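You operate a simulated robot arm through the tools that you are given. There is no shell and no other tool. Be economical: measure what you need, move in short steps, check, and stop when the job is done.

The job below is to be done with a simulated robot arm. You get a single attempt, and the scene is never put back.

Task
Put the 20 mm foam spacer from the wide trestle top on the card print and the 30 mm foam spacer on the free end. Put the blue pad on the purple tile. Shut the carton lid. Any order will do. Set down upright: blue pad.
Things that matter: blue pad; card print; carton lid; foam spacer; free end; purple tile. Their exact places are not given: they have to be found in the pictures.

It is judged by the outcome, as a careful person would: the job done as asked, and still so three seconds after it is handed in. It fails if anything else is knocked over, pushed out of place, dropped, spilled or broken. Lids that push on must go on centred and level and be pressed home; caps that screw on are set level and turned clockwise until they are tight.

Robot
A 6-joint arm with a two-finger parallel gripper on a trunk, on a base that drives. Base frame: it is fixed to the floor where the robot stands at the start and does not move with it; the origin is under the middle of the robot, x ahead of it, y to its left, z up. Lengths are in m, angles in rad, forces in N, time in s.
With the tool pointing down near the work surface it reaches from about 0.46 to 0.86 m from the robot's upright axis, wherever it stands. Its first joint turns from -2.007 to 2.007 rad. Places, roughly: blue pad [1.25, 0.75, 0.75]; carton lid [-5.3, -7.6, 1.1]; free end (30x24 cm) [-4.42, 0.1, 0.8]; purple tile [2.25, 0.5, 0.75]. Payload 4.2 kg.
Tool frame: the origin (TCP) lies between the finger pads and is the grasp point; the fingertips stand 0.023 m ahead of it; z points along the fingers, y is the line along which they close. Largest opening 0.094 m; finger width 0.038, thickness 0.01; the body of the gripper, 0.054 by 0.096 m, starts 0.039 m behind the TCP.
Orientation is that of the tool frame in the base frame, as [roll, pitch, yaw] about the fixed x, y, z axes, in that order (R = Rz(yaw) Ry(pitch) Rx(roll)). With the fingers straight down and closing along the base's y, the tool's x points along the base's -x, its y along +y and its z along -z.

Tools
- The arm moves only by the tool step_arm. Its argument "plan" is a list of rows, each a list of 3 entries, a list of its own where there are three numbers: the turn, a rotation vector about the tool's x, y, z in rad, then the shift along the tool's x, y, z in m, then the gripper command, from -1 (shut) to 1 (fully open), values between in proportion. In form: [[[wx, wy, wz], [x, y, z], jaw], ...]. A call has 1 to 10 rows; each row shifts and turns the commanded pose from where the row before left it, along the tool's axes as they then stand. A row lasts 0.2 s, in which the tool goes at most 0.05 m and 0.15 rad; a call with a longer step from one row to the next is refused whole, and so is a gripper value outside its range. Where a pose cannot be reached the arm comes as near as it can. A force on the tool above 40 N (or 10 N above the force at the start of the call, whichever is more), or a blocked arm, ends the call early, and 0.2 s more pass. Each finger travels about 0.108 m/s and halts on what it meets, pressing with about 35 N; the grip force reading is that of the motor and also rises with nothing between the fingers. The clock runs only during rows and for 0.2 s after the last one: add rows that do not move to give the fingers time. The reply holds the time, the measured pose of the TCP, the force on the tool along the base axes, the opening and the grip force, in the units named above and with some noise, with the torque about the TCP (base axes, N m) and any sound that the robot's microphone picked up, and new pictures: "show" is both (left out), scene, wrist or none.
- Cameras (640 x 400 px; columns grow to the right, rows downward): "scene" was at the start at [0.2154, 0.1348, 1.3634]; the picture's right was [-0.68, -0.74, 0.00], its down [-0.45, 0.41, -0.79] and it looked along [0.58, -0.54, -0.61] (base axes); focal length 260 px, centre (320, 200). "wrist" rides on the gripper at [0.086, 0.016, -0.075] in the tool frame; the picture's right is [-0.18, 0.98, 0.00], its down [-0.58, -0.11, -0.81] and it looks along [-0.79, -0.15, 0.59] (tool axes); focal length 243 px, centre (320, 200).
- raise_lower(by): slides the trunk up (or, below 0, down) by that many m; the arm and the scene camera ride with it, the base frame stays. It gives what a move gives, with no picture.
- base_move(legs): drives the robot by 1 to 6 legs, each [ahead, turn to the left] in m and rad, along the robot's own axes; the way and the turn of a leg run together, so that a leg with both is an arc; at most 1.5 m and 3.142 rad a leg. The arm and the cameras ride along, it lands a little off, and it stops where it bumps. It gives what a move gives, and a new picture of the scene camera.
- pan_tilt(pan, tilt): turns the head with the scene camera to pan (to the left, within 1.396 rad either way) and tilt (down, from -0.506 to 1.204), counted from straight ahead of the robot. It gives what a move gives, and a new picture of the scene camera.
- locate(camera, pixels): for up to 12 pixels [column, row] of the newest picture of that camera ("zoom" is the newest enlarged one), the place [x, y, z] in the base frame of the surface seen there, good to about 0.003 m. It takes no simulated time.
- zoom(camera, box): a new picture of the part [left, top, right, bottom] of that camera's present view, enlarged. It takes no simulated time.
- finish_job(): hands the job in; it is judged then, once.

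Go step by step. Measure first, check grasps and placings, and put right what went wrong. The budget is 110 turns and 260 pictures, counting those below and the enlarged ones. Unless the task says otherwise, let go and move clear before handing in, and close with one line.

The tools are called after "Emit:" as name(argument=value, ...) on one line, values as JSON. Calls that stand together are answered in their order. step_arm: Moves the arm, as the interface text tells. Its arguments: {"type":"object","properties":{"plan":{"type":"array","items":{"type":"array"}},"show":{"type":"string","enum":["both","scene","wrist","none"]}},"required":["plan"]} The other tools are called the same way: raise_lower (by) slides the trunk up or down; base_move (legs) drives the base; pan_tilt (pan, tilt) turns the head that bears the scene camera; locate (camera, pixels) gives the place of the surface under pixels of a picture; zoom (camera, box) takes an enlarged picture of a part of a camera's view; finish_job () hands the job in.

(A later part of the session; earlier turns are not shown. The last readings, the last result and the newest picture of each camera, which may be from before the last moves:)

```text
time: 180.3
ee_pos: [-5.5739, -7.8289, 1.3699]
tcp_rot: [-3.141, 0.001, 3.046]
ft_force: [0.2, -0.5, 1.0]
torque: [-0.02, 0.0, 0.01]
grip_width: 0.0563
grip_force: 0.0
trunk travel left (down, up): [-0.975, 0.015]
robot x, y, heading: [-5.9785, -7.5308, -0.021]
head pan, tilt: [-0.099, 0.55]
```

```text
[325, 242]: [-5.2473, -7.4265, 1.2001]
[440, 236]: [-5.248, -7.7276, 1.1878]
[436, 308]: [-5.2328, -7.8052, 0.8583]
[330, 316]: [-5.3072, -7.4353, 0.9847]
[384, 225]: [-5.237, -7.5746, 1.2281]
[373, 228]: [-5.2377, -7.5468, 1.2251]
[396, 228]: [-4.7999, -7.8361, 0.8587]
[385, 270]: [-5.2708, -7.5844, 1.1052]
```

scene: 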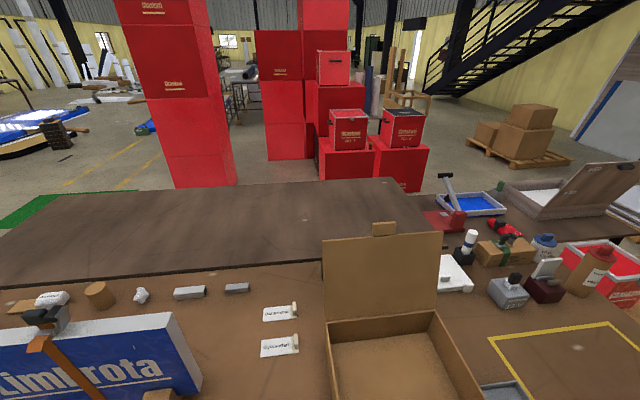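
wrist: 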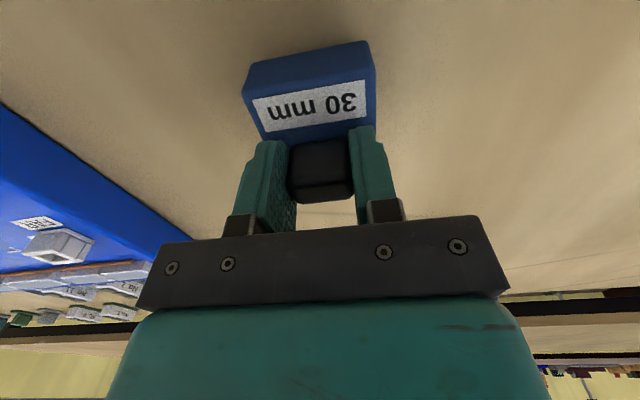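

Lid top edge z≈1.195 at x≈−5.247; tab y −7.547…−7.605. Moving with shut fingers high over to (−5.18,−7.49).

Emit:
step_arm(plan=[[[0, 0, 0], [-0.0327, 0.0341, 0], -1], [[0, 0, 0], [-0.0327, 0.0341, 0], -1], [[0, 0, 0], [-0.0327, 0.0341, 0], -1], [[0, 0, 0], [-0.0327, 0.0341, 0], -1], [[0, 0, 0], [-0.0327, 0.0341, 0], -1], [[0, 0, 0], [-0.0327, 0.0341, 0], -1], [[0, 0, 0], [-0.0327, 0.0341, 0], -1], [[0, 0, 0], [-0.0327, 0.0341, 0], -1], [[0, 0, 0], [-0.0327, 0.0341, 0], -1], [[0, 0, 0], [-0.0327, 0.0341, 0], -1]], show="none")

Emit:
step_arm(plan=[[[0, 0, 0], [-0.0328, 0.034, 0], -1], [[0, 0, 0], [0, 0, 0], -1]])

```text
time: 182.5
ee_pos: [-5.2145, -7.5175, 1.3685]
tcp_rot: [-3.14, -0.002, 3.045]
ft_force: [-1.5, -0.4, 0.8]
torque: [-0.02, -0.03, -0.01]
grip_width: 0.0
grip_force: 35.1
trunk travel left (down, up): [-0.975, 0.015]
robot x, y, heading: [-5.981, -7.5315, -0.028]
head pan, tilt: [-0.099, 0.55]
```

```text
time: 183.1
ee_pos: [-5.1797, -7.4883, 1.3675]
tcp_rot: [3.141, 0.0, 3.046]
ft_force: [0.0, 0.8, -0.1]
torque: [0.0, -0.01, 0.03]
grip_width: 0.0
grip_force: 34.4
trunk travel left (down, up): [-0.975, 0.015]
robot x, y, heading: [-5.9796, -7.5311, -0.021]
head pan, tilt: [-0.099, 0.55]
```

scene: 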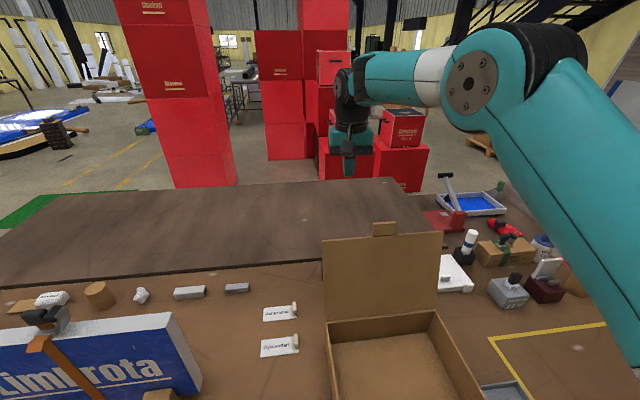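
wrist: 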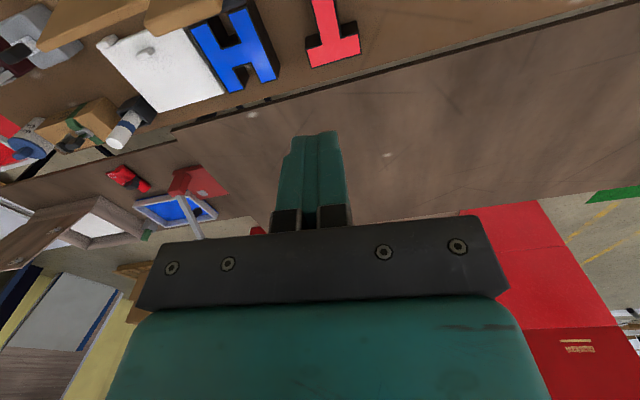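

Emit:
step_arm(plan=[[[0, 0, 0], [0, 0, 0.045], -1], [[0, 0, 0], [0, 0, 0.045], -1], [[0, 0, 0], [0, 0, 0.045], -1], [[0, 0, 0], [0, 0, 0.045], -1], [[0, 0, 0], [0, 0, 0], -1]])

```text
time: 184.3
ee_pos: [-5.1808, -7.4897, 1.188]
tcp_rot: [3.141, -0.001, 3.046]
ft_force: [0.4, -0.7, -1.5]
torque: [-0.02, -0.01, 0.03]
grip_width: 0.0
grip_force: 35.2
trunk travel left (down, up): [-0.975, 0.015]
robot x, y, heading: [-5.9761, -7.5301, -0.027]
head pan, tilt: [-0.099, 0.55]
```

scene: 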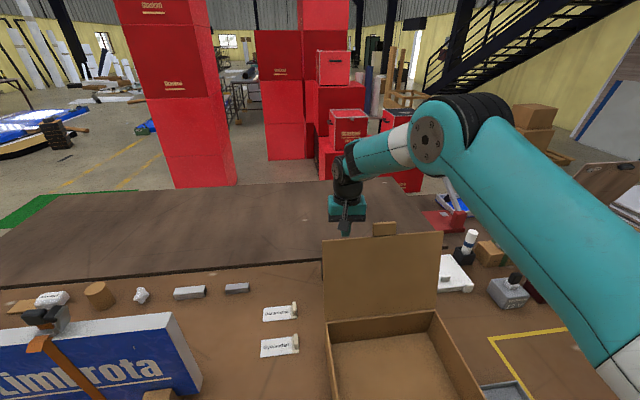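
wrist: 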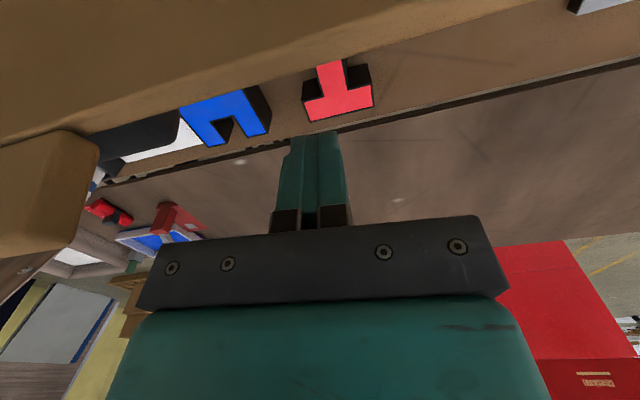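

Fingers are behind the lid. Pull toward −x in 20 mm steps.

Emit:
step_arm(plan=[[[0, 0, 0], [0.02, -0.002, 0], -1], [[0, 0, 0], [0.02, -0.002, 0], -1], [[0, 0, 0], [0.02, -0.002, 0], -1], [[0, 0, 0], [0.02, -0.002, 0], -1], [[0, 0, 0], [0.02, -0.002, 0], -1], [[0, 0, 0], [0.02, -0.002, 0], -1]])

```text
time: 185.7
ee_pos: [-5.3003, -7.4904, 1.1925]
tcp_rot: [-3.141, 0.001, 3.046]
ft_force: [0.2, 0.2, 0.0]
torque: [0.01, -0.01, 0.02]
grip_width: 0.0
grip_force: 34.6
trunk travel left (down, up): [-0.975, 0.015]
robot x, y, heading: [-5.9787, -7.5319, -0.022]
head pan, tilt: [-0.099, 0.55]
```

scene: 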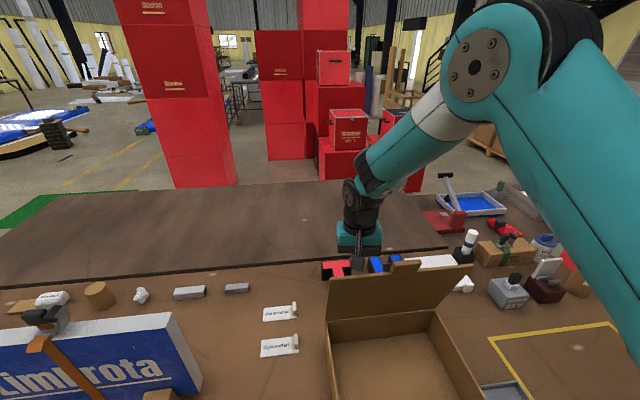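
wrist: 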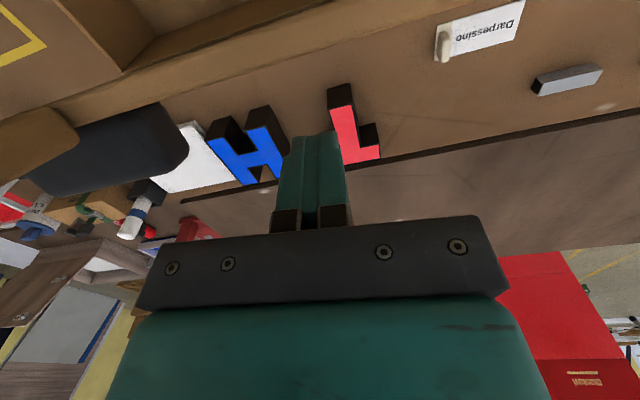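

Lid follows. Check its angle.

Emit:
locate(camera="scene", pixels=[[332, 284], [465, 268], [400, 278], [405, 265]])

```text
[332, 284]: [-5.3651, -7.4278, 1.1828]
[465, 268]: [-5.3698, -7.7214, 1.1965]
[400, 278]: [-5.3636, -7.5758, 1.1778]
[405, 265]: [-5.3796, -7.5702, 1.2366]
```

Emit:
step_arm(plan=[[[0, 0, 0], [0.04, -0.004, 0.0125], -1], [[0, 0, 0], [0.035, -0.0035, 0.022], -1], [[0, 0, 0], [0.035, -0.0035, 0.018], -1], [[0, 0, 0], [0.025, -0.0025, 0.02], -1], [[0, 0, 0], [0.025, -0.0025, 0.025], -1], [[0, 0, 0], [0.018, -0.002, 0.025], -1], [[0, 0, 0], [0, 0, 0], -1]])

```text
time: 187.3
ee_pos: [-5.481, -7.4912, 1.0667]
tcp_rot: [3.139, 0.0, 3.045]
ft_force: [0.0, 0.0, -0.1]
torque: [-0.02, -0.01, -0.03]
grip_width: 0.0001
grip_force: 34.8
trunk travel left (down, up): [-0.975, 0.015]
robot x, y, heading: [-5.9785, -7.5319, -0.025]
head pan, tilt: [-0.099, 0.55]
```

scene: 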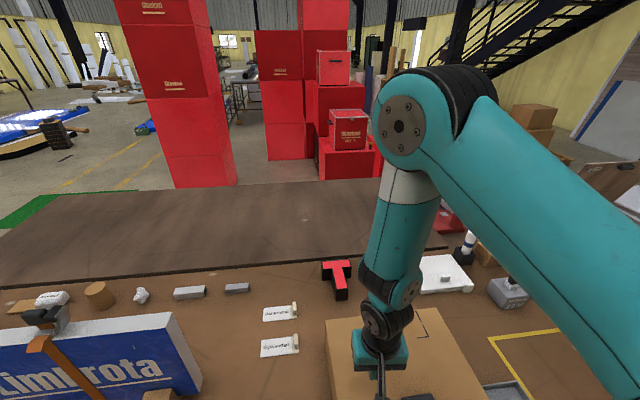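
wrist: 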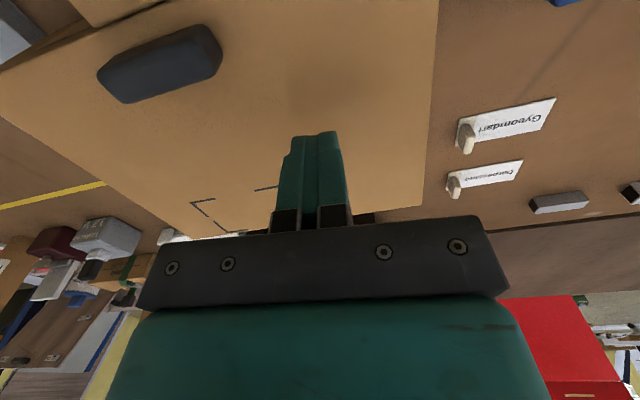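

Emit:
pan_tilt(pan=-0.1, tilt=0.9)

Emit:
locate(camera="wrist", pixels=[[300, 30], [240, 60], [400, 100], [420, 180], [160, 130], [150, 60], [400, 20]])

```text
time: 188.1
ee_pos: [-5.4789, -7.4922, 1.0682]
tcp_rot: [-3.141, 0.001, 3.045]
ft_force: [0.3, 0.0, -1.0]
torque: [0.02, 0.01, -0.03]
grip_width: 0.0002
grip_force: 34.8
trunk travel left (down, up): [-0.975, 0.015]
robot x, y, heading: [-5.9792, -7.5267, -0.02]
head pan, tilt: [-0.099, 0.901]
```

scene: 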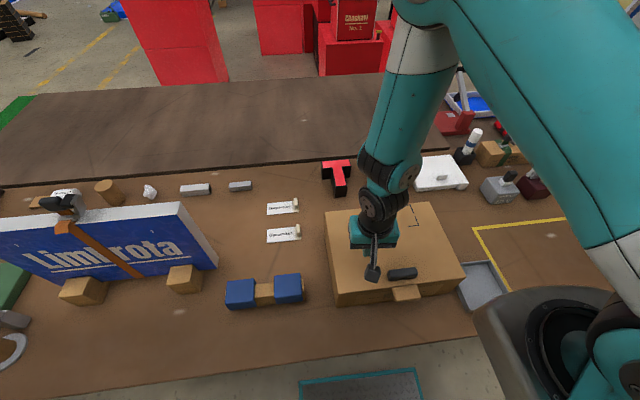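

```text
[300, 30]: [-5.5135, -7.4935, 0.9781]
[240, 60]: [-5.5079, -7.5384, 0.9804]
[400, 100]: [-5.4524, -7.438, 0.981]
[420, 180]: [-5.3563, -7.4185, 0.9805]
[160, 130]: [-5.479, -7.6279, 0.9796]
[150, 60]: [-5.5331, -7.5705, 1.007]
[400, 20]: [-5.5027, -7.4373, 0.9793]
```

The lid is flat at z≈0.98. Press it gently home.

Emit:
step_arm(plan=[[[0, 0, 0], [0.01, 0, 0.04], -1], [[0, 0, 0], [0, 0, 0.018], -1], [[0, 0, 0], [0, 0, 0.003], -1], [[0, 0, 0], [0, 0, 0.003], -1], [[0, 0, 0], [0, 0, 0.002], -1], [[0, 0, 0], [0, 0, 0], -1]], show="scene")

Emit:
zoom(camera="scene", box=[310, 190, 490, 320])

```text
time: 189.5
ee_pos: [-5.4893, -7.4894, 1.003]
tcp_rot: [3.141, 0.002, 3.046]
ft_force: [-0.5, -0.7, 0.3]
torque: [-0.04, 0.0, -0.01]
grip_width: 0.0
grip_force: 35.6
trunk travel left (down, up): [-0.975, 0.015]
robot x, y, heading: [-5.9766, -7.5326, -0.021]
head pan, tilt: [-0.099, 0.901]
```

scene: 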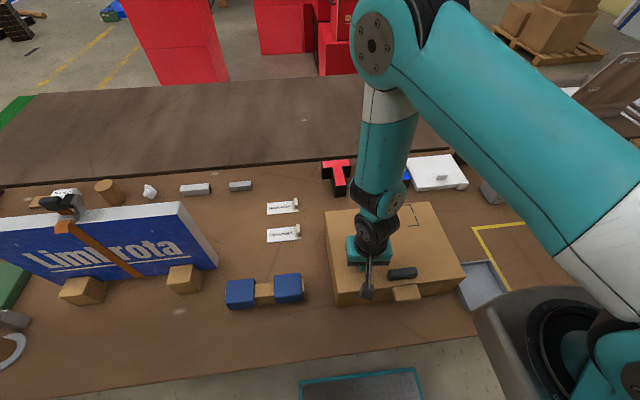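

```text
3.08 times, centred on (400, 255) of scene
```

zoom: 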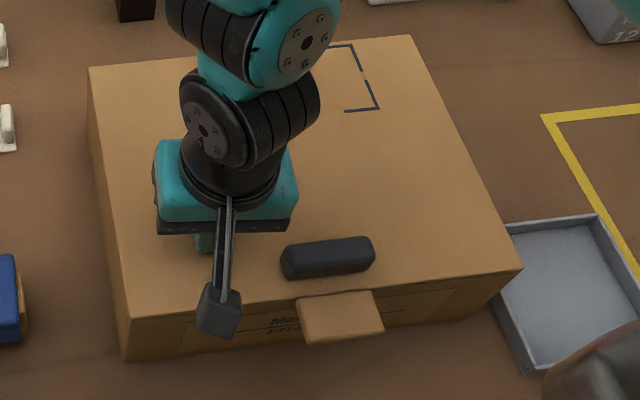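

Emit:
step_arm(plan=[[[0, 0, 0], [0, 0, 0.001], -1], [[0, 0, 0], [0, 0, 0.001], -1], [[0, 0, 0], [0, 0, 0.001], -1], [[0, 0, 0], [0, 0, 0], -1]], show="none")

Emit:
step_arm(plan=[[[0, 0, 0], [0, 0, -0.04], -1], [[0, 0, 0], [0, 0, -0.05], -1], [[0, 0, 0], [0, 0, -0.05], -1], [[0, 0, 0], [0, -0.04, 0], -1], [[0, 0, 0], [0, -0.04, 0], -1], [[0, 0, 0], [0, -0.04, 0], -1], [[0, 0, 0], [0, -0.04, 0], -1], [[0, 0, 0], [0, -0.04, 0], -1], [[0, 0, 0], [0, -0.04, 0], -1]], show="scene")

Emit:
locate(camera="scene", pixels=[[335, 220], [430, 215], [345, 285], [445, 270], [390, 240], [405, 290]])

```text
time: 190.4
ee_pos: [-5.4886, -7.4907, 1.0012]
tcp_rot: [3.14, 0.002, 3.046]
ft_force: [-3.9, -1.9, 32.1]
torque: [-0.08, -0.17, 0.21]
grip_width: 0.0
grip_force: 34.9
trunk travel left (down, up): [-0.975, 0.015]
robot x, y, heading: [-5.9777, -7.531, -0.025]
head pan, tilt: [-0.099, 0.901]
stopped in row 4: the force on the tool passed its limit (the readings are from after the stop); the commanded pose is now the measured one
```

```text
time: 192.4
ee_pos: [-5.5047, -7.7269, 1.1378]
tcp_rot: [3.139, 0.001, 3.048]
ft_force: [0.5, 0.7, 0.7]
torque: [-0.05, 0.02, 0.01]
grip_width: 0.0001
grip_force: 35.2
out of reach, approached as far as the arm can: row 6, 7
trunk travel left (down, up): [-0.975, 0.015]
robot x, y, heading: [-5.9791, -7.5257, -0.024]
head pan, tilt: [-0.099, 0.901]
```

scene: 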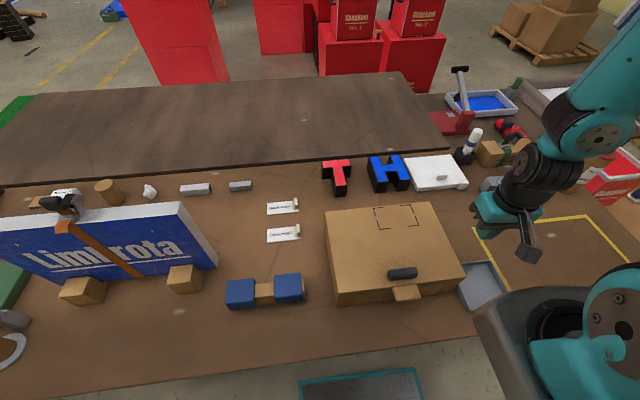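

```text
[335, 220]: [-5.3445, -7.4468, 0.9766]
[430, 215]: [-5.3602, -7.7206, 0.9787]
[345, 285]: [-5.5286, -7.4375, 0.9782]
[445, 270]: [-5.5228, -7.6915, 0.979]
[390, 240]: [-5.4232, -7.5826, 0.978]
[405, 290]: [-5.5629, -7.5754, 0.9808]
```

Lid is shut and level. Now travel back toward the blue pad: back off, turn left, and go up the aisle.

Emit:
pan_tilt(pan=0.0, tilt=0.5)

Emit:
base_move(legs=[[-0.25, 0], [0, 1.595], [1.1, 0], [1.02, 0], [0, -1.57]])

```text
time: 193.3
ee_pos: [-5.5049, -7.7262, 1.1376]
tcp_rot: [3.139, 0.003, 3.047]
ft_force: [0.2, 0.2, 0.0]
torque: [0.01, -0.02, 0.02]
grip_width: 0.0
grip_force: 35.0
trunk travel left (down, up): [-0.975, 0.015]
robot x, y, heading: [-5.9782, -7.5322, -0.019]
head pan, tilt: [0.0, 0.499]
```

scene: 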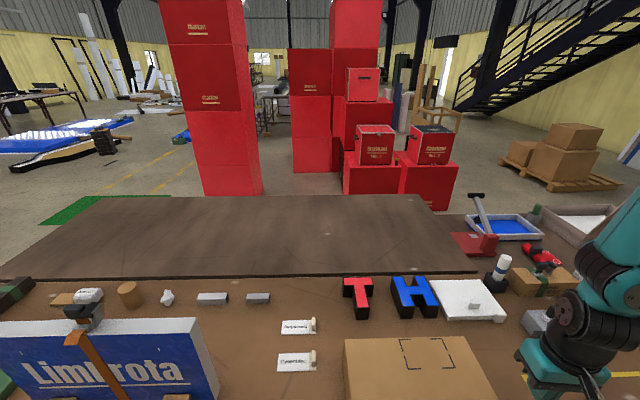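

```text
time: 213.0
ee_pos: [-5.7624, -5.5499, 1.139]
tcp_rot: [3.139, 0.0, 3.096]
ft_force: [0.6, -0.6, 0.5]
torque: [-0.01, 0.0, -0.02]
grip_width: 0.0
grip_force: 35.0
trunk travel left (down, up): [-0.975, 0.015]
robot x, y, heading: [-6.2436, -5.3777, 0.02]
head pan, tilt: [0.0, 0.499]
```

scene: 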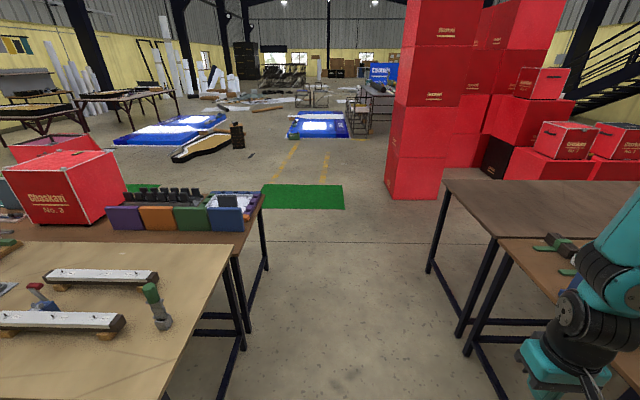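

Emit:
base_move(legs=[[1.3, -0.01], [1.25, 0], [0, 1.56], [1.4, 0], [1.3, 0], [1.2, 0]])

```text
time: 247.8
ee_pos: [-3.464, -0.959, 1.1375]
tcp_rot: [3.141, 0.001, -1.642]
ft_force: [0.9, 0.1, -0.2]
torque: [0.0, 0.01, 0.03]
grip_width: 0.0
grip_force: 35.4
trunk travel left (down, up): [-0.975, 0.015]
robot x, y, heading: [-3.6514, -1.4408, 1.574]
head pan, tilt: [0.0, 0.499]
```

scene: 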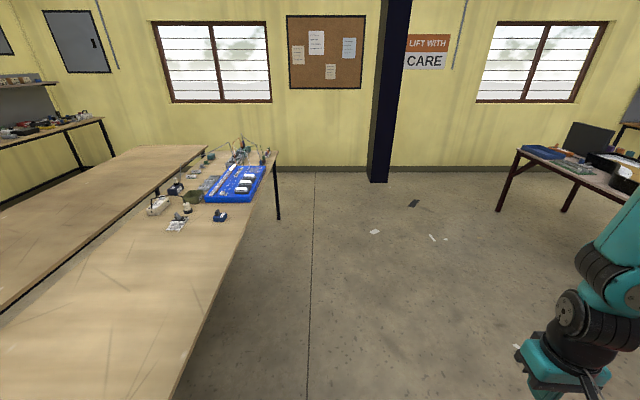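

Emit:
base_move(legs=[[0, -0.4], [1.3, 0], [1.3, 0], [1.07, 0], [0, -1.15]])

Emit:
locate(camera="scene", pixels=[[320, 250], [400, 250], [450, 250], [250, 250], [320, 200], [400, 200], [250, 200], [450, 200], [200, 200]])

```text
time: 269.8
ee_pos: [-1.7442, 1.837, 1.1373]
tcp_rot: [3.14, 0.002, 3.113]
ft_force: [-0.4, -0.3, 0.2]
torque: [0.02, 0.0, -0.01]
grip_width: 0.0
grip_force: 34.9
trunk travel left (down, up): [-0.975, 0.015]
robot x, y, heading: [-2.2299, 1.999, 0.05]
head pan, tilt: [0.0, 0.499]
```

scene: 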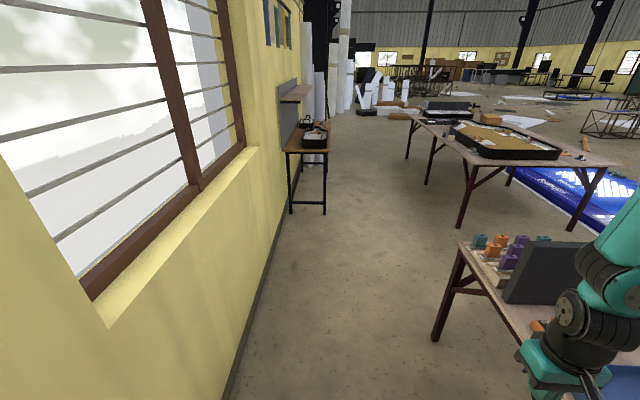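

```text
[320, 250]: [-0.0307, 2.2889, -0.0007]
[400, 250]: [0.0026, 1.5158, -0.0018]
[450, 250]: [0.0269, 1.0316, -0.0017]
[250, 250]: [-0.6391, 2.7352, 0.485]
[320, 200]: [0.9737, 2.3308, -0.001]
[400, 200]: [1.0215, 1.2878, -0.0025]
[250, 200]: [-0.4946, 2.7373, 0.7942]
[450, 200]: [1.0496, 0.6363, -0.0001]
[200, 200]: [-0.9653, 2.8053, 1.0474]
```

Emit:
base_move(legs=[[0, -0.06], [1.0, 0], [0.95, 0], [0, -0.27], [1.5, 0], [0, -1.28]])

Emit:
raise_lower(by=-0.25)

Emit:
pan_tilt(pan=0.0, tilt=0.7)

```text
time: 291.1
ee_pos: [1.0025, 1.1495, 1.1372]
tcp_rot: [3.142, 0.002, 1.539]
ft_force: [-0.5, 0.9, 0.0]
torque: [0.03, -0.02, 0.0]
grip_width: 0.0003
grip_force: 34.7
trunk travel left (down, up): [-0.975, 0.015]
robot x, y, heading: [1.1672, 1.638, -1.531]
head pan, tilt: [0.0, 0.499]
```

scene: 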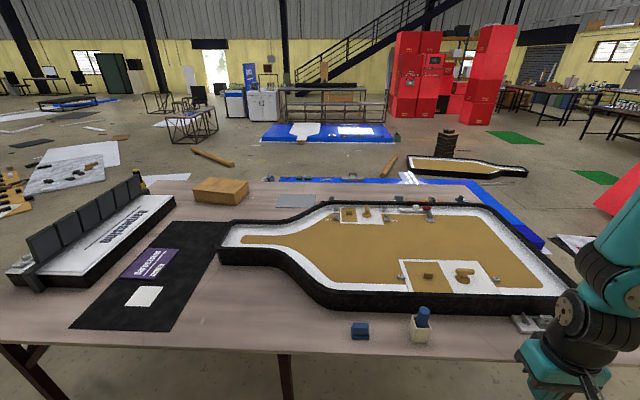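

```text
time: 293.6
ee_pos: [1.0011, 1.1493, 0.8873]
tcp_rot: [3.14, 0.002, 1.54]
ft_force: [0.7, -0.7, 0.4]
torque: [-0.01, 0.03, 0.02]
grip_width: 0.0
grip_force: 34.8
trunk travel left (down, up): [-0.725, 0.265]
robot x, y, heading: [1.1685, 1.639, -1.534]
head pan, tilt: [0.0, 0.499]
```

```text
time: 294.4
ee_pos: [1.0023, 1.1493, 0.8867]
tcp_rot: [3.141, 0.001, 1.541]
ft_force: [0.4, 0.0, 0.4]
torque: [-0.02, -0.03, 0.0]
grip_width: 0.0
grip_force: 35.0
trunk travel left (down, up): [-0.725, 0.265]
robot x, y, heading: [1.1659, 1.6365, -1.532]
head pan, tilt: [0.0, 0.7]
```

scene: 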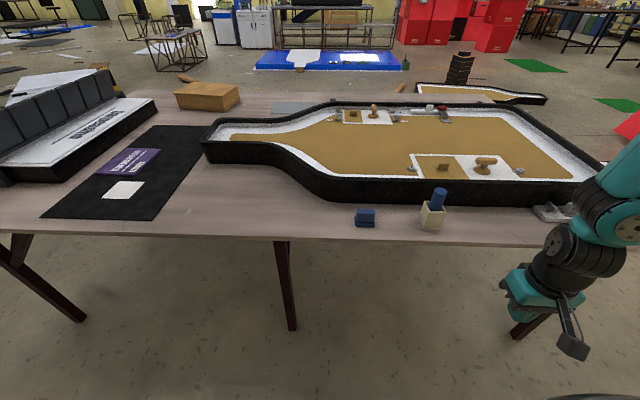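

Blue pad at (365,218) on the table edge, and the purple tile at (128,162) on the dark mat. Zoom and measure.

Emit:
zoom(camera="scene", box=[330, 170, 470, 260])

Emit:
locate(camera="scene", pixels=[[365, 211], [365, 222], [355, 225], [375, 225], [356, 209], [374, 209], [95, 173], [150, 150], [128, 162], [155, 165], [438, 195], [320, 236]])

Emit:
zoom(camera="scene", box=[60, 120, 220, 220])

```text
4.44 times, centred on (400, 215) of scene
```

zoom: 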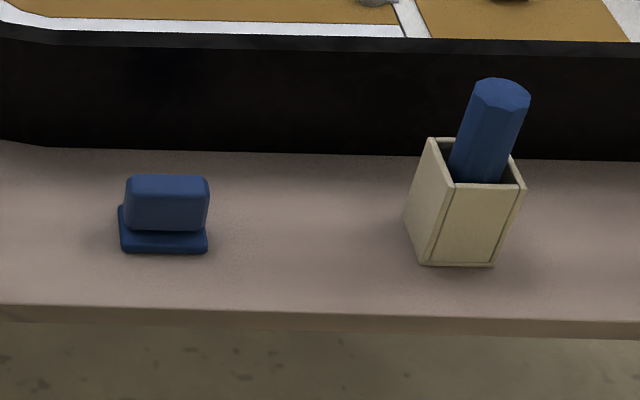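

```text
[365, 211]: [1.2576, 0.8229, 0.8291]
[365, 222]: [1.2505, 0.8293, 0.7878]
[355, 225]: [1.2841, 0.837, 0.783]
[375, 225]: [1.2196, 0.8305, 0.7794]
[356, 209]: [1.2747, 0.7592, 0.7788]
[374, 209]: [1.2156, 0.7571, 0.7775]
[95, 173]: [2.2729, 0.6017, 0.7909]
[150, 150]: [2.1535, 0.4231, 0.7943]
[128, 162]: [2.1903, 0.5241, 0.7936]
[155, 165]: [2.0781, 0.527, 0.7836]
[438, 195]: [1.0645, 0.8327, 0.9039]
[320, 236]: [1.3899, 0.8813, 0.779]
```

```text
4.00 times, centred on (140, 170) of scene
```

zoom: 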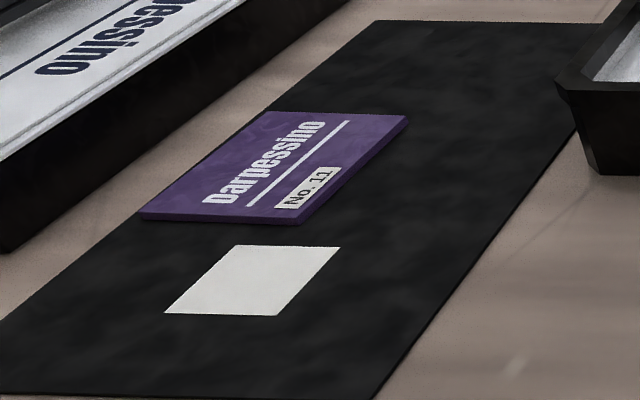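

Emit:
zoom(camera="scene", box=[345, 200, 389, 230])

Emit:
locate(camera="zoom", pixels=[[240, 120], [420, 125], [240, 165], [420, 170], [240, 230], [400, 240], [330, 115], [330, 135], [330, 155], [225, 320], [410, 325], [330, 320]])

```text
13.33 times, centred on (367, 215) of scene
```

zoom: 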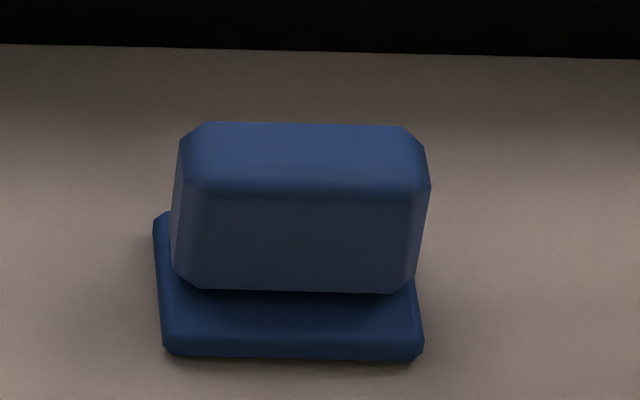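

```text
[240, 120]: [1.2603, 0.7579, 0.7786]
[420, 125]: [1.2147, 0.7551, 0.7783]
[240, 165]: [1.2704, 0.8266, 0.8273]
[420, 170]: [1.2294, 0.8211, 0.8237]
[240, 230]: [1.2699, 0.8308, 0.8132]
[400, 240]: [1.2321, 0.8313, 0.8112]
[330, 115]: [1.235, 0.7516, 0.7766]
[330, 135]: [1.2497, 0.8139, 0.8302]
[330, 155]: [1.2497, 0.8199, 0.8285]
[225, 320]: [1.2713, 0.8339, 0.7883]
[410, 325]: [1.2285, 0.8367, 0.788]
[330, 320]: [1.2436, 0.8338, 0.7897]
```

Pad handle: x 1.227–1.283, y≈0.808–0.831, top 0.830, base plate top 0.789; it's square to the axes. I'll grip it along x. First raise the tool, then drive 0.2 closer.

Emit:
step_arm(plan=[[[0, 0, -0.03], [0, 0, -0.04], 1], [[0, 0, 0], [0, 0, -0.04], 1], [[0, 0, 0], [0, 0, -0.04], 1], [[0, 0, 0], [0, 0, 0], 1]], show="none")

Emit:
base_move(legs=[[0.2, 0]])

Emit:
zoom(camera="scene", box=[300, 200, 460, 300])

```text
time: 295.4
ee_pos: [1.0024, 1.1517, 1.0086]
tcp_rot: [3.14, 0.002, 1.57]
ft_force: [-0.2, -0.4, 0.1]
torque: [-0.01, 0.0, -0.01]
grip_width: 0.0942
grip_force: 0.0
trunk travel left (down, up): [-0.725, 0.265]
robot x, y, heading: [1.1677, 1.6333, -1.534]
head pan, tilt: [0.0, 0.7]
```

```text
time: 297.0
ee_pos: [1.01, 0.9487, 1.0077]
tcp_rot: [3.141, 0.0, 1.568]
ft_force: [0.3, -0.1, -0.2]
torque: [0.01, 0.01, -0.02]
grip_width: 0.0941
grip_force: 0.0
trunk travel left (down, up): [-0.725, 0.265]
robot x, y, heading: [1.1694, 1.4343, -1.531]
head pan, tilt: [0.0, 0.7]
```

scene: 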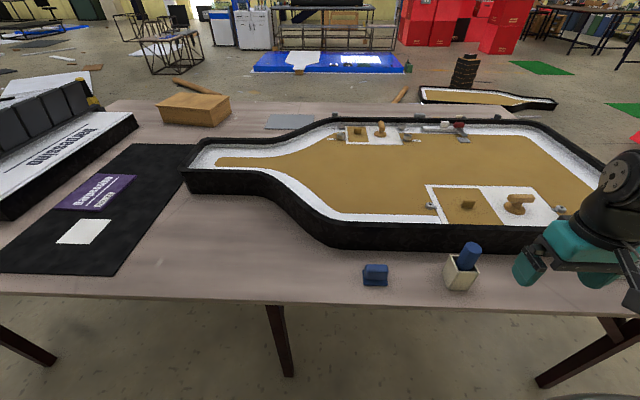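

```text
4.00 times, centred on (380, 250) of scene
```

zoom: 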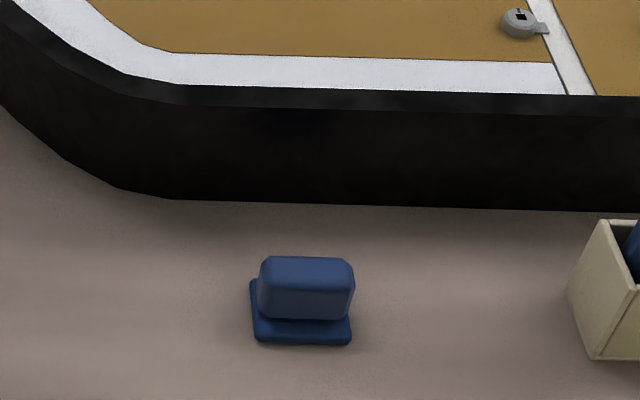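

Emit:
step_arm(plan=[[[0, 0, 0], [-0.0187, 0.035, 0], 1], [[0, 0, 0], [-0.0187, 0.035, 0], 1], [[0, 0, 0], [-0.0187, 0.035, 0], 1], [[0, 0, 0], [-0.0187, 0.035, 0], 1], [[0, 0, 0], [-0.0187, 0.035, 0.02], 1], [[0, 0, 0], [-0.0187, 0.035, 0.03], 1], [[0, 0, 0], [-0.0187, 0.035, 0.03], 1], [[0, 0, 0], [0, 0, 0], 1]])

Emit:
zoom(camera="wrist", box=[240, 0, 400, 100])

```text
time: 298.8
ee_pos: [1.254, 0.8152, 0.9297]
tcp_rot: [3.14, 0.001, 1.568]
ft_force: [-0.2, 0.1, 0.6]
torque: [0.0, -0.01, 0.01]
grip_width: 0.0942
grip_force: 0.0
trunk travel left (down, up): [-0.725, 0.265]
robot x, y, heading: [1.1758, 1.4295, -1.533]
head pan, tilt: [0.0, 0.7]
```

scene: 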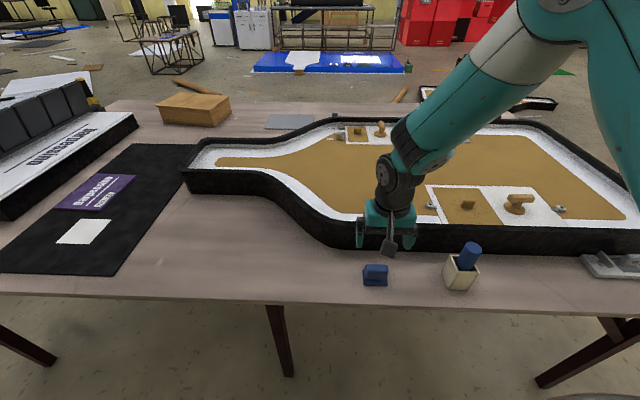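
wrist: 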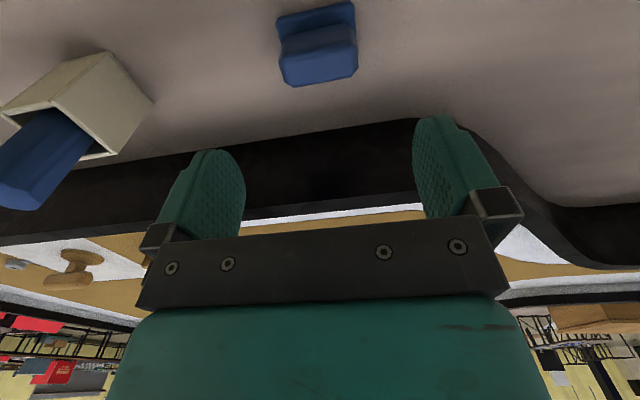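

```text
4.00 times, centred on (320, 50) of wrist
```

zoom: 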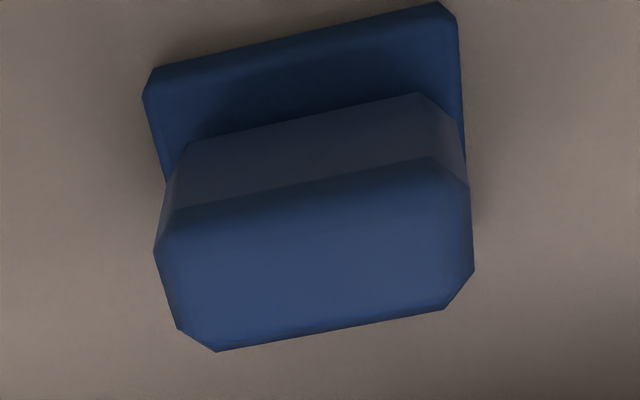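

Emit:
locate(camera="zoom", pixels=[[175, 215], [455, 175], [200, 335], [450, 300], [315, 200], [320, 320], [160, 85], [440, 20], [170, 250], [465, 240]])

```text
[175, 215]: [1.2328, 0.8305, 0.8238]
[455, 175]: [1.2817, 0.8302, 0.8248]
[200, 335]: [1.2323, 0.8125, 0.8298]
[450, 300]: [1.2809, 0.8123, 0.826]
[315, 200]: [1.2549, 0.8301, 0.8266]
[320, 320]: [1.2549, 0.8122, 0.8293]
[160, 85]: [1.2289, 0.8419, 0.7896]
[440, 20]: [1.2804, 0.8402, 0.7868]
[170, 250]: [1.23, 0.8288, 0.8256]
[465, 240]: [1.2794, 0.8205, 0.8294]
```

Emit:
step_arm(plan=[[[0, 0, 0], [0.005, 0.0015, 0.03], 1], [[0, 0, 0], [0, 0, 0.04], 1], [[0, 0, 0], [0, 0, 0.04], 1], [[0, 0, 0], [0, 0, 0.002], 1], [[0, 0, 0], [0, 0, 0], -1], [[0, 0, 0], [0, 0, 0], -1], [[0, 0, 0], [0, 0, 0], -1]])

```text
time: 300.4
ee_pos: [1.258, 0.8217, 0.8184]
tcp_rot: [3.139, 0.001, 1.569]
ft_force: [0.1, -0.4, -0.1]
torque: [0.02, 0.02, -0.01]
grip_width: 0.0553
grip_force: 35.2
trunk travel left (down, up): [-0.725, 0.265]
robot x, y, heading: [1.1749, 1.4324, -1.533]
head pan, tilt: [0.0, 0.7]
```

scene: 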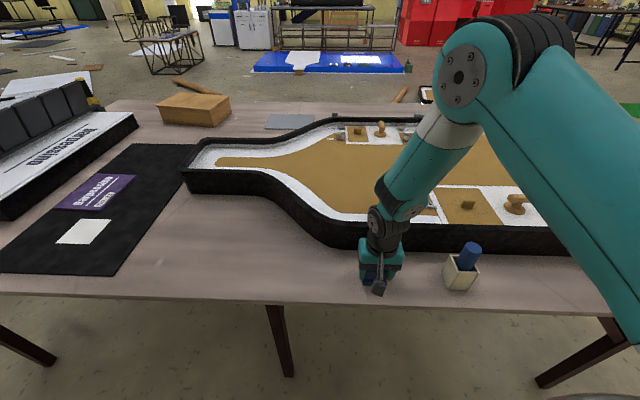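
wrist: 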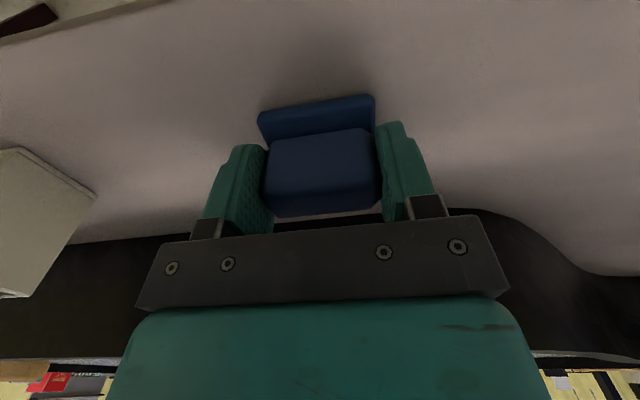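

Gripped (0.055). Lift, retract, then move along the table toward x≈2.1.

Emit:
step_arm(plan=[[[0, 0, 0], [0, 0, -0.03], -1], [[0, 0, 0], [0, 0, -0.045], -1], [[0, 0, 0], [0, 0, -0.045], -1], [[0, 0, 0], [0, 0, -0.045], -1], [[0, 0, 0], [0, 0, -0.045], -1], [[0, 0, 0], [0.04, 0, 0], -1], [[0, 0, 0], [0.04, 0, 0], -1], [[0, 0, 0], [0.04, 0, 0], -1], [[0, 0, 0], [0, 0, 0], -1]], show="wrist")

Emit:
pan_tilt(pan=0.6, tilt=0.5)

Emit:
base_move(legs=[[-0.2, 0], [0, 0.6]])

Emit:
locate(camera="scene", pixels=[[100, 250], [200, 250], [300, 250], [400, 250], [60, 200], [150, 200], [250, 200], [350, 200]])

```text
time: 302.4
ee_pos: [1.2553, 0.9449, 1.0288]
tcp_rot: [3.14, 0.001, 1.571]
ft_force: [-1.0, 0.2, -0.9]
torque: [0.02, -0.04, 0.02]
grip_width: 0.0551
grip_force: 34.8
trunk travel left (down, up): [-0.725, 0.265]
robot x, y, heading: [1.174, 1.4334, -1.537]
head pan, tilt: [0.0, 0.7]
```

wrist: 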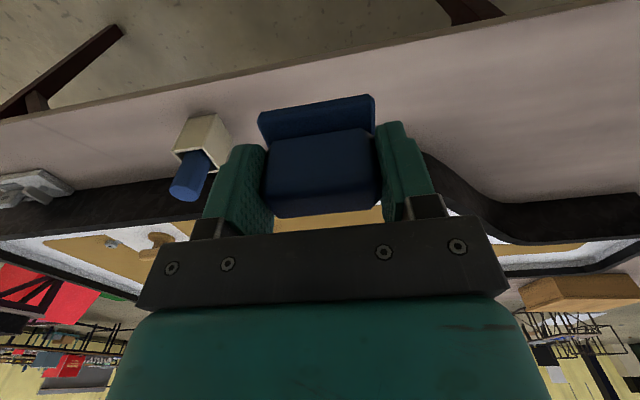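

```text
time: 303.4
ee_pos: [1.2552, 0.9448, 1.0271]
tcp_rot: [3.141, 0.004, 1.571]
ft_force: [-0.3, -0.2, 0.2]
torque: [0.0, -0.02, 0.0]
grip_width: 0.0554
grip_force: 35.5
trunk travel left (down, up): [-0.725, 0.265]
robot x, y, heading: [1.1741, 1.4332, -1.537]
head pan, tilt: [0.6, 0.499]
```

scene: 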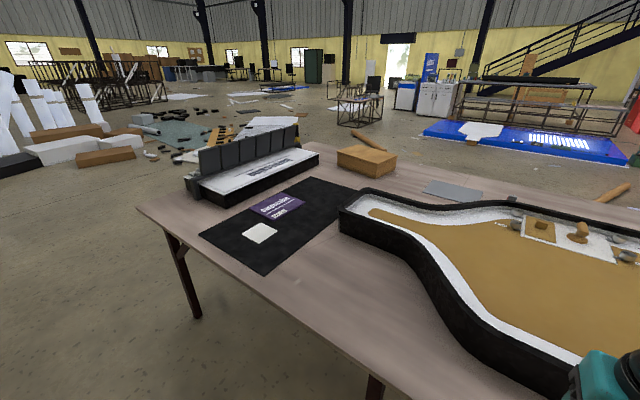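

```text
time: 306.7
ee_pos: [1.5132, 1.2818, 1.0288]
tcp_rot: [3.14, 0.001, 2.176]
ft_force: [0.2, 0.3, -0.4]
torque: [0.0, -0.02, 0.01]
grip_width: 0.0555
grip_force: 35.4
trunk travel left (down, up): [-0.725, 0.265]
robot x, y, heading: [1.1694, 1.6369, -0.922]
head pan, tilt: [0.6, 0.499]
```

scene: 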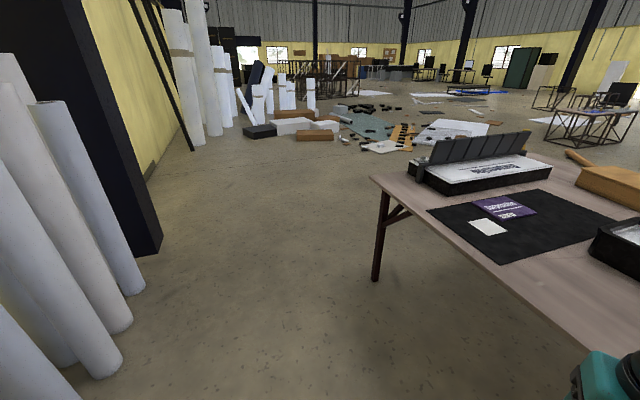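

```text
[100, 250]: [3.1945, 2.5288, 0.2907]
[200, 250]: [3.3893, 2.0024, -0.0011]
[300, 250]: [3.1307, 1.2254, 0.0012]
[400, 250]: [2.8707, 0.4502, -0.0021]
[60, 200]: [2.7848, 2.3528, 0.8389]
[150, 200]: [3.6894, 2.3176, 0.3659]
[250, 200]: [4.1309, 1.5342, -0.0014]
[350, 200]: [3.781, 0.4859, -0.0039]
```

Emit:
base_move(legs=[[0, 0.91], [0.98, 0], [0, -1.55]])

Emit:
pan_tilt(pan=0.0, tilt=0.7)

Emit:
zoom(camera="scene", box=[260, 110, 460, 240])

```text
time: 317.9
ee_pos: [2.2155, 1.1504, 1.0295]
tcp_rot: [3.141, 0.001, 1.561]
ft_force: [-1.3, 0.0, -0.2]
torque: [0.0, 0.0, 0.01]
grip_width: 0.0554
grip_force: 34.5
trunk travel left (down, up): [-0.725, 0.265]
robot x, y, heading: [2.1376, 1.6375, -1.541]
head pan, tilt: [0.6, 0.499]
```

scene: 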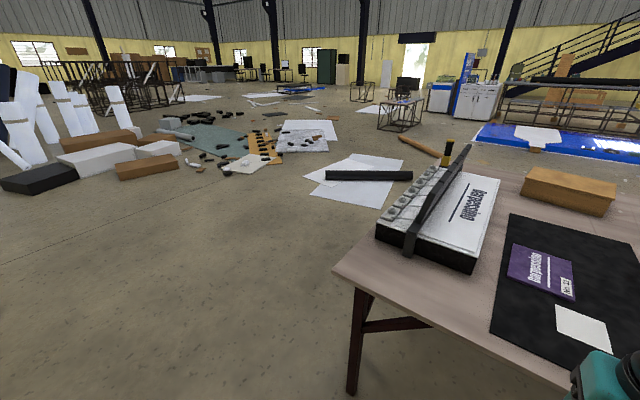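

```text
time: 318.9
ee_pos: [2.2162, 1.1496, 1.0284]
tcp_rot: [3.141, 0.001, 1.562]
ft_force: [0.1, -0.4, -0.8]
torque: [-0.05, -0.02, 0.03]
grip_width: 0.0554
grip_force: 34.5
trunk travel left (down, up): [-0.725, 0.265]
robot x, y, heading: [2.1396, 1.6384, -1.539]
head pan, tilt: [0.0, 0.7]
```

scene: 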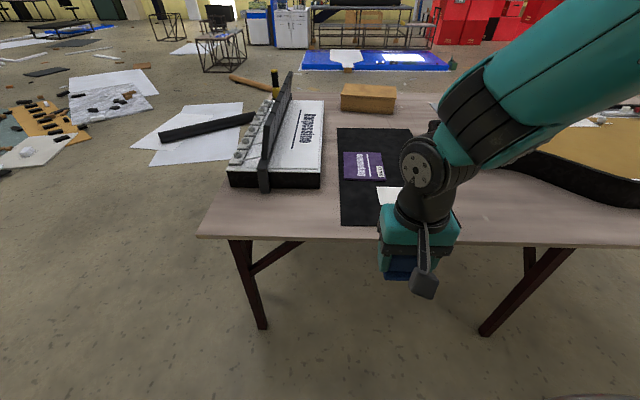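

```text
3.08 times, centred on (360, 175) of scene
```

zoom: 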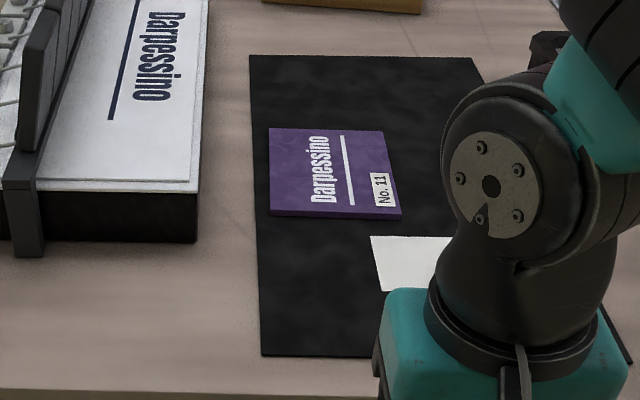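

Emit:
locate(camera="zoom", pixels=[[275, 135], [380, 135], [275, 205], [395, 208], [335, 175], [260, 350], [190, 200], [45, 200], [330, 300], [30, 130], [60, 370]])

Emit:
base_move(legs=[[0.38, 0]])

```text
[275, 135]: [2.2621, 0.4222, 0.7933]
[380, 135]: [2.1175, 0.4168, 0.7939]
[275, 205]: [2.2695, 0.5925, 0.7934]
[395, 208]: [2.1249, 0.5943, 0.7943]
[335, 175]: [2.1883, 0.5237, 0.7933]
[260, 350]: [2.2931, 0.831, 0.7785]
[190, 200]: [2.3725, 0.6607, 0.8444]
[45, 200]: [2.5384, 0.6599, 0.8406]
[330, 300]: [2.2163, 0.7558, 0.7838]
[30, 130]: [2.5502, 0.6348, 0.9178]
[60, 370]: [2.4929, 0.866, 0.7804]
```

```text
time: 321.3
ee_pos: [2.2257, 0.7679, 1.0281]
tcp_rot: [3.139, 0.002, 1.56]
ft_force: [0.4, -0.7, -1.1]
torque: [0.03, -0.04, 0.01]
grip_width: 0.0555
grip_force: 34.9
trunk travel left (down, up): [-0.725, 0.265]
robot x, y, heading: [2.1517, 1.2593, -1.541]
head pan, tilt: [0.0, 0.7]
```

scene: 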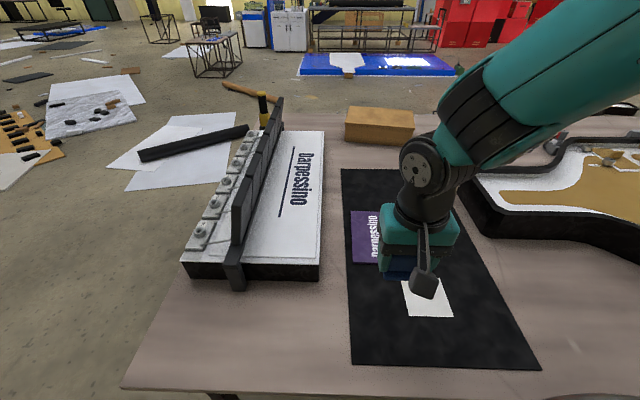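

Tile spans x 2.12–2.27, y 0.42–0.595, top 0.7935. Carry the pad to its centre (2.193,0.507) and descend to just above.

Emit:
step_arm(plan=[[[0, 0, 0], [-0.0436, -0.005, 0], -1], [[0, 0, 0], [-0.0436, -0.005, 0], -1], [[0, 0, 0], [-0.0436, -0.005, 0], -1], [[0, 0, 0], [-0.0436, -0.005, 0], -1], [[0, 0, 0], [-0.0436, -0.005, 0], -1], [[0, 0, 0], [-0.0436, -0.005, 0], -1], [[0, 0, 0], [0, 0, 0.045], -1], [[0, 0, 0], [0, 0, 0.045], -1], [[0, 0, 0], [0, 0, 0.045], -1], [[0, 0, 0], [0, 0, 0.045], -1]])

```text
time: 323.5
ee_pos: [2.1913, 0.5075, 0.8475]
tcp_rot: [3.14, 0.002, 1.557]
ft_force: [-0.2, 0.8, -0.3]
torque: [0.02, -0.01, -0.01]
grip_width: 0.0551
grip_force: 35.7
trunk travel left (down, up): [-0.725, 0.265]
robot x, y, heading: [2.1491, 1.257, -1.54]
head pan, tilt: [0.0, 0.7]
```

scene: 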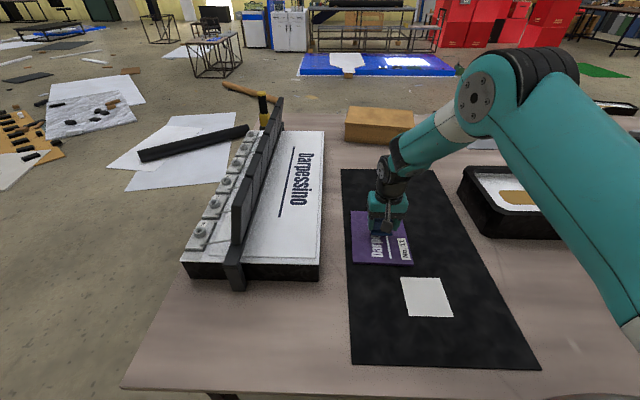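
wrist: 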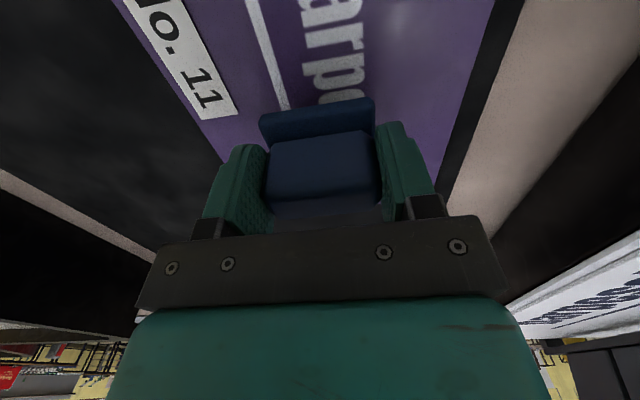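

Emit:
step_arm(plan=[[[0, 0, 0], [0, 0, 0.009], -1], [[0, 0, 0], [0, 0, 0.002], -1], [[0, 0, 0], [0, 0, 0.001], -1], [[0, 0, 0], [0, 0, 0.001], -1], [[0, 0, 0], [0, 0, 0.001], -1], [[0, 0, 0], [0, 0, 0], -1]], show="none")

```text
time: 324.9
ee_pos: [2.1935, 0.5064, 0.8344]
tcp_rot: [3.138, 0.003, 1.558]
ft_force: [0.6, -0.1, -0.2]
torque: [0.0, 0.02, 0.02]
grip_width: 0.0557
grip_force: 35.2
trunk travel left (down, up): [-0.725, 0.265]
robot x, y, heading: [2.1501, 1.2593, -1.544]
head pan, tilt: [0.0, 0.7]
```

Emit:
step_arm(plan=[[[0, 0, 0], [0, 0, 0.001], -1], [[0, 0, 0], [0, 0, 0.001], -1], [[0, 0, 0], [0, 0, 0], -1]], show="none")

```text
time: 325.7
ee_pos: [2.193, 0.508, 0.8323]
tcp_rot: [3.139, 0.002, 1.56]
ft_force: [0.1, -0.3, -0.6]
torque: [0.04, -0.01, -0.02]
grip_width: 0.0552
grip_force: 34.7
trunk travel left (down, up): [-0.725, 0.265]
robot x, y, heading: [2.1477, 1.2584, -1.541]
head pan, tilt: [0.0, 0.7]
```

Emit:
step_arm(plan=[[[0, 0, 0], [0, 0, 0.001], -1], [[0, 0, 0], [0, 0, 0.001], -1], [[0, 0, 0], [0, 0, 0], -1]], show="none")

```text
time: 326.5
ee_pos: [2.1936, 0.507, 0.8331]
tcp_rot: [3.141, 0.004, 1.558]
ft_force: [-1.5, 7.6, 24.8]
torque: [0.43, -0.07, -0.02]
grip_width: 0.0552
grip_force: 34.6
trunk travel left (down, up): [-0.725, 0.265]
robot x, y, heading: [2.1553, 1.2558, -1.542]
head pan, tilt: [0.0, 0.7]
```

Contact (25 N). Ease up 1 mm, release, and lift away.

Emit:
step_arm(plan=[[[0, 0, 0], [0, 0, -0.001], -1], [[0, 0, 0], [0, 0, 0], 0.7], [[0, 0, 0], [0, 0, 0], 0.7], [[0, 0, 0], [0, 0, -0.02], 0.7], [[0, 0, 0], [0, 0, -0.04], 0.7], [[0, 0, 0], [0, 0, -0.05], 0.7], [[0, 0, 0], [0, 0, -0.05], 0.7], [[0, 0, 0], [0.045, 0, -0.01], 0.7], [[0, 0, 0], [0.045, 0, -0.01], 0.7], [[0, 0, 0], [0.045, 0, -0.01], 0.7]])

Emit:
zoom(camera="scene", box=[330, 180, 450, 280])

```text
time: 328.7
ee_pos: [2.197, 0.6408, 1.0213]
tcp_rot: [3.14, -0.001, 1.558]
ft_force: [-0.1, -0.1, -0.7]
torque: [0.03, 0.02, 0.02]
grip_width: 0.08
grip_force: 0.0
trunk travel left (down, up): [-0.725, 0.265]
robot x, y, heading: [2.1523, 1.2572, -1.545]
head pan, tilt: [0.0, 0.7]
```

scene: 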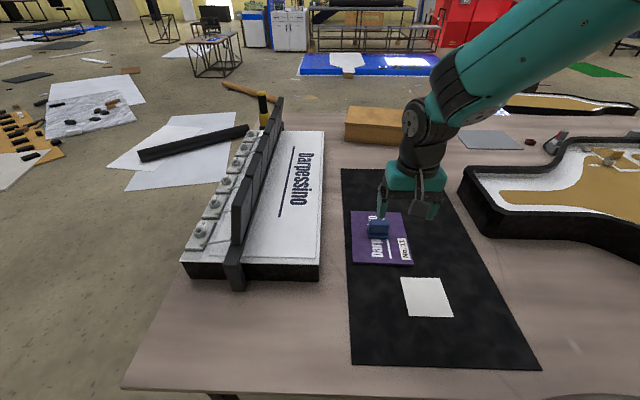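
wrist: 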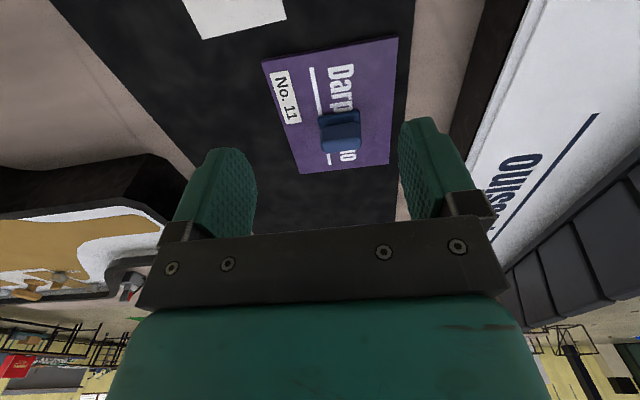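

```text
4.00 times, centred on (390, 230) of scene
```

zoom: 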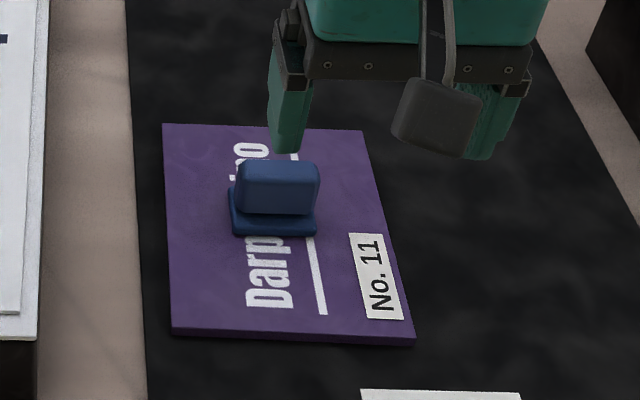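

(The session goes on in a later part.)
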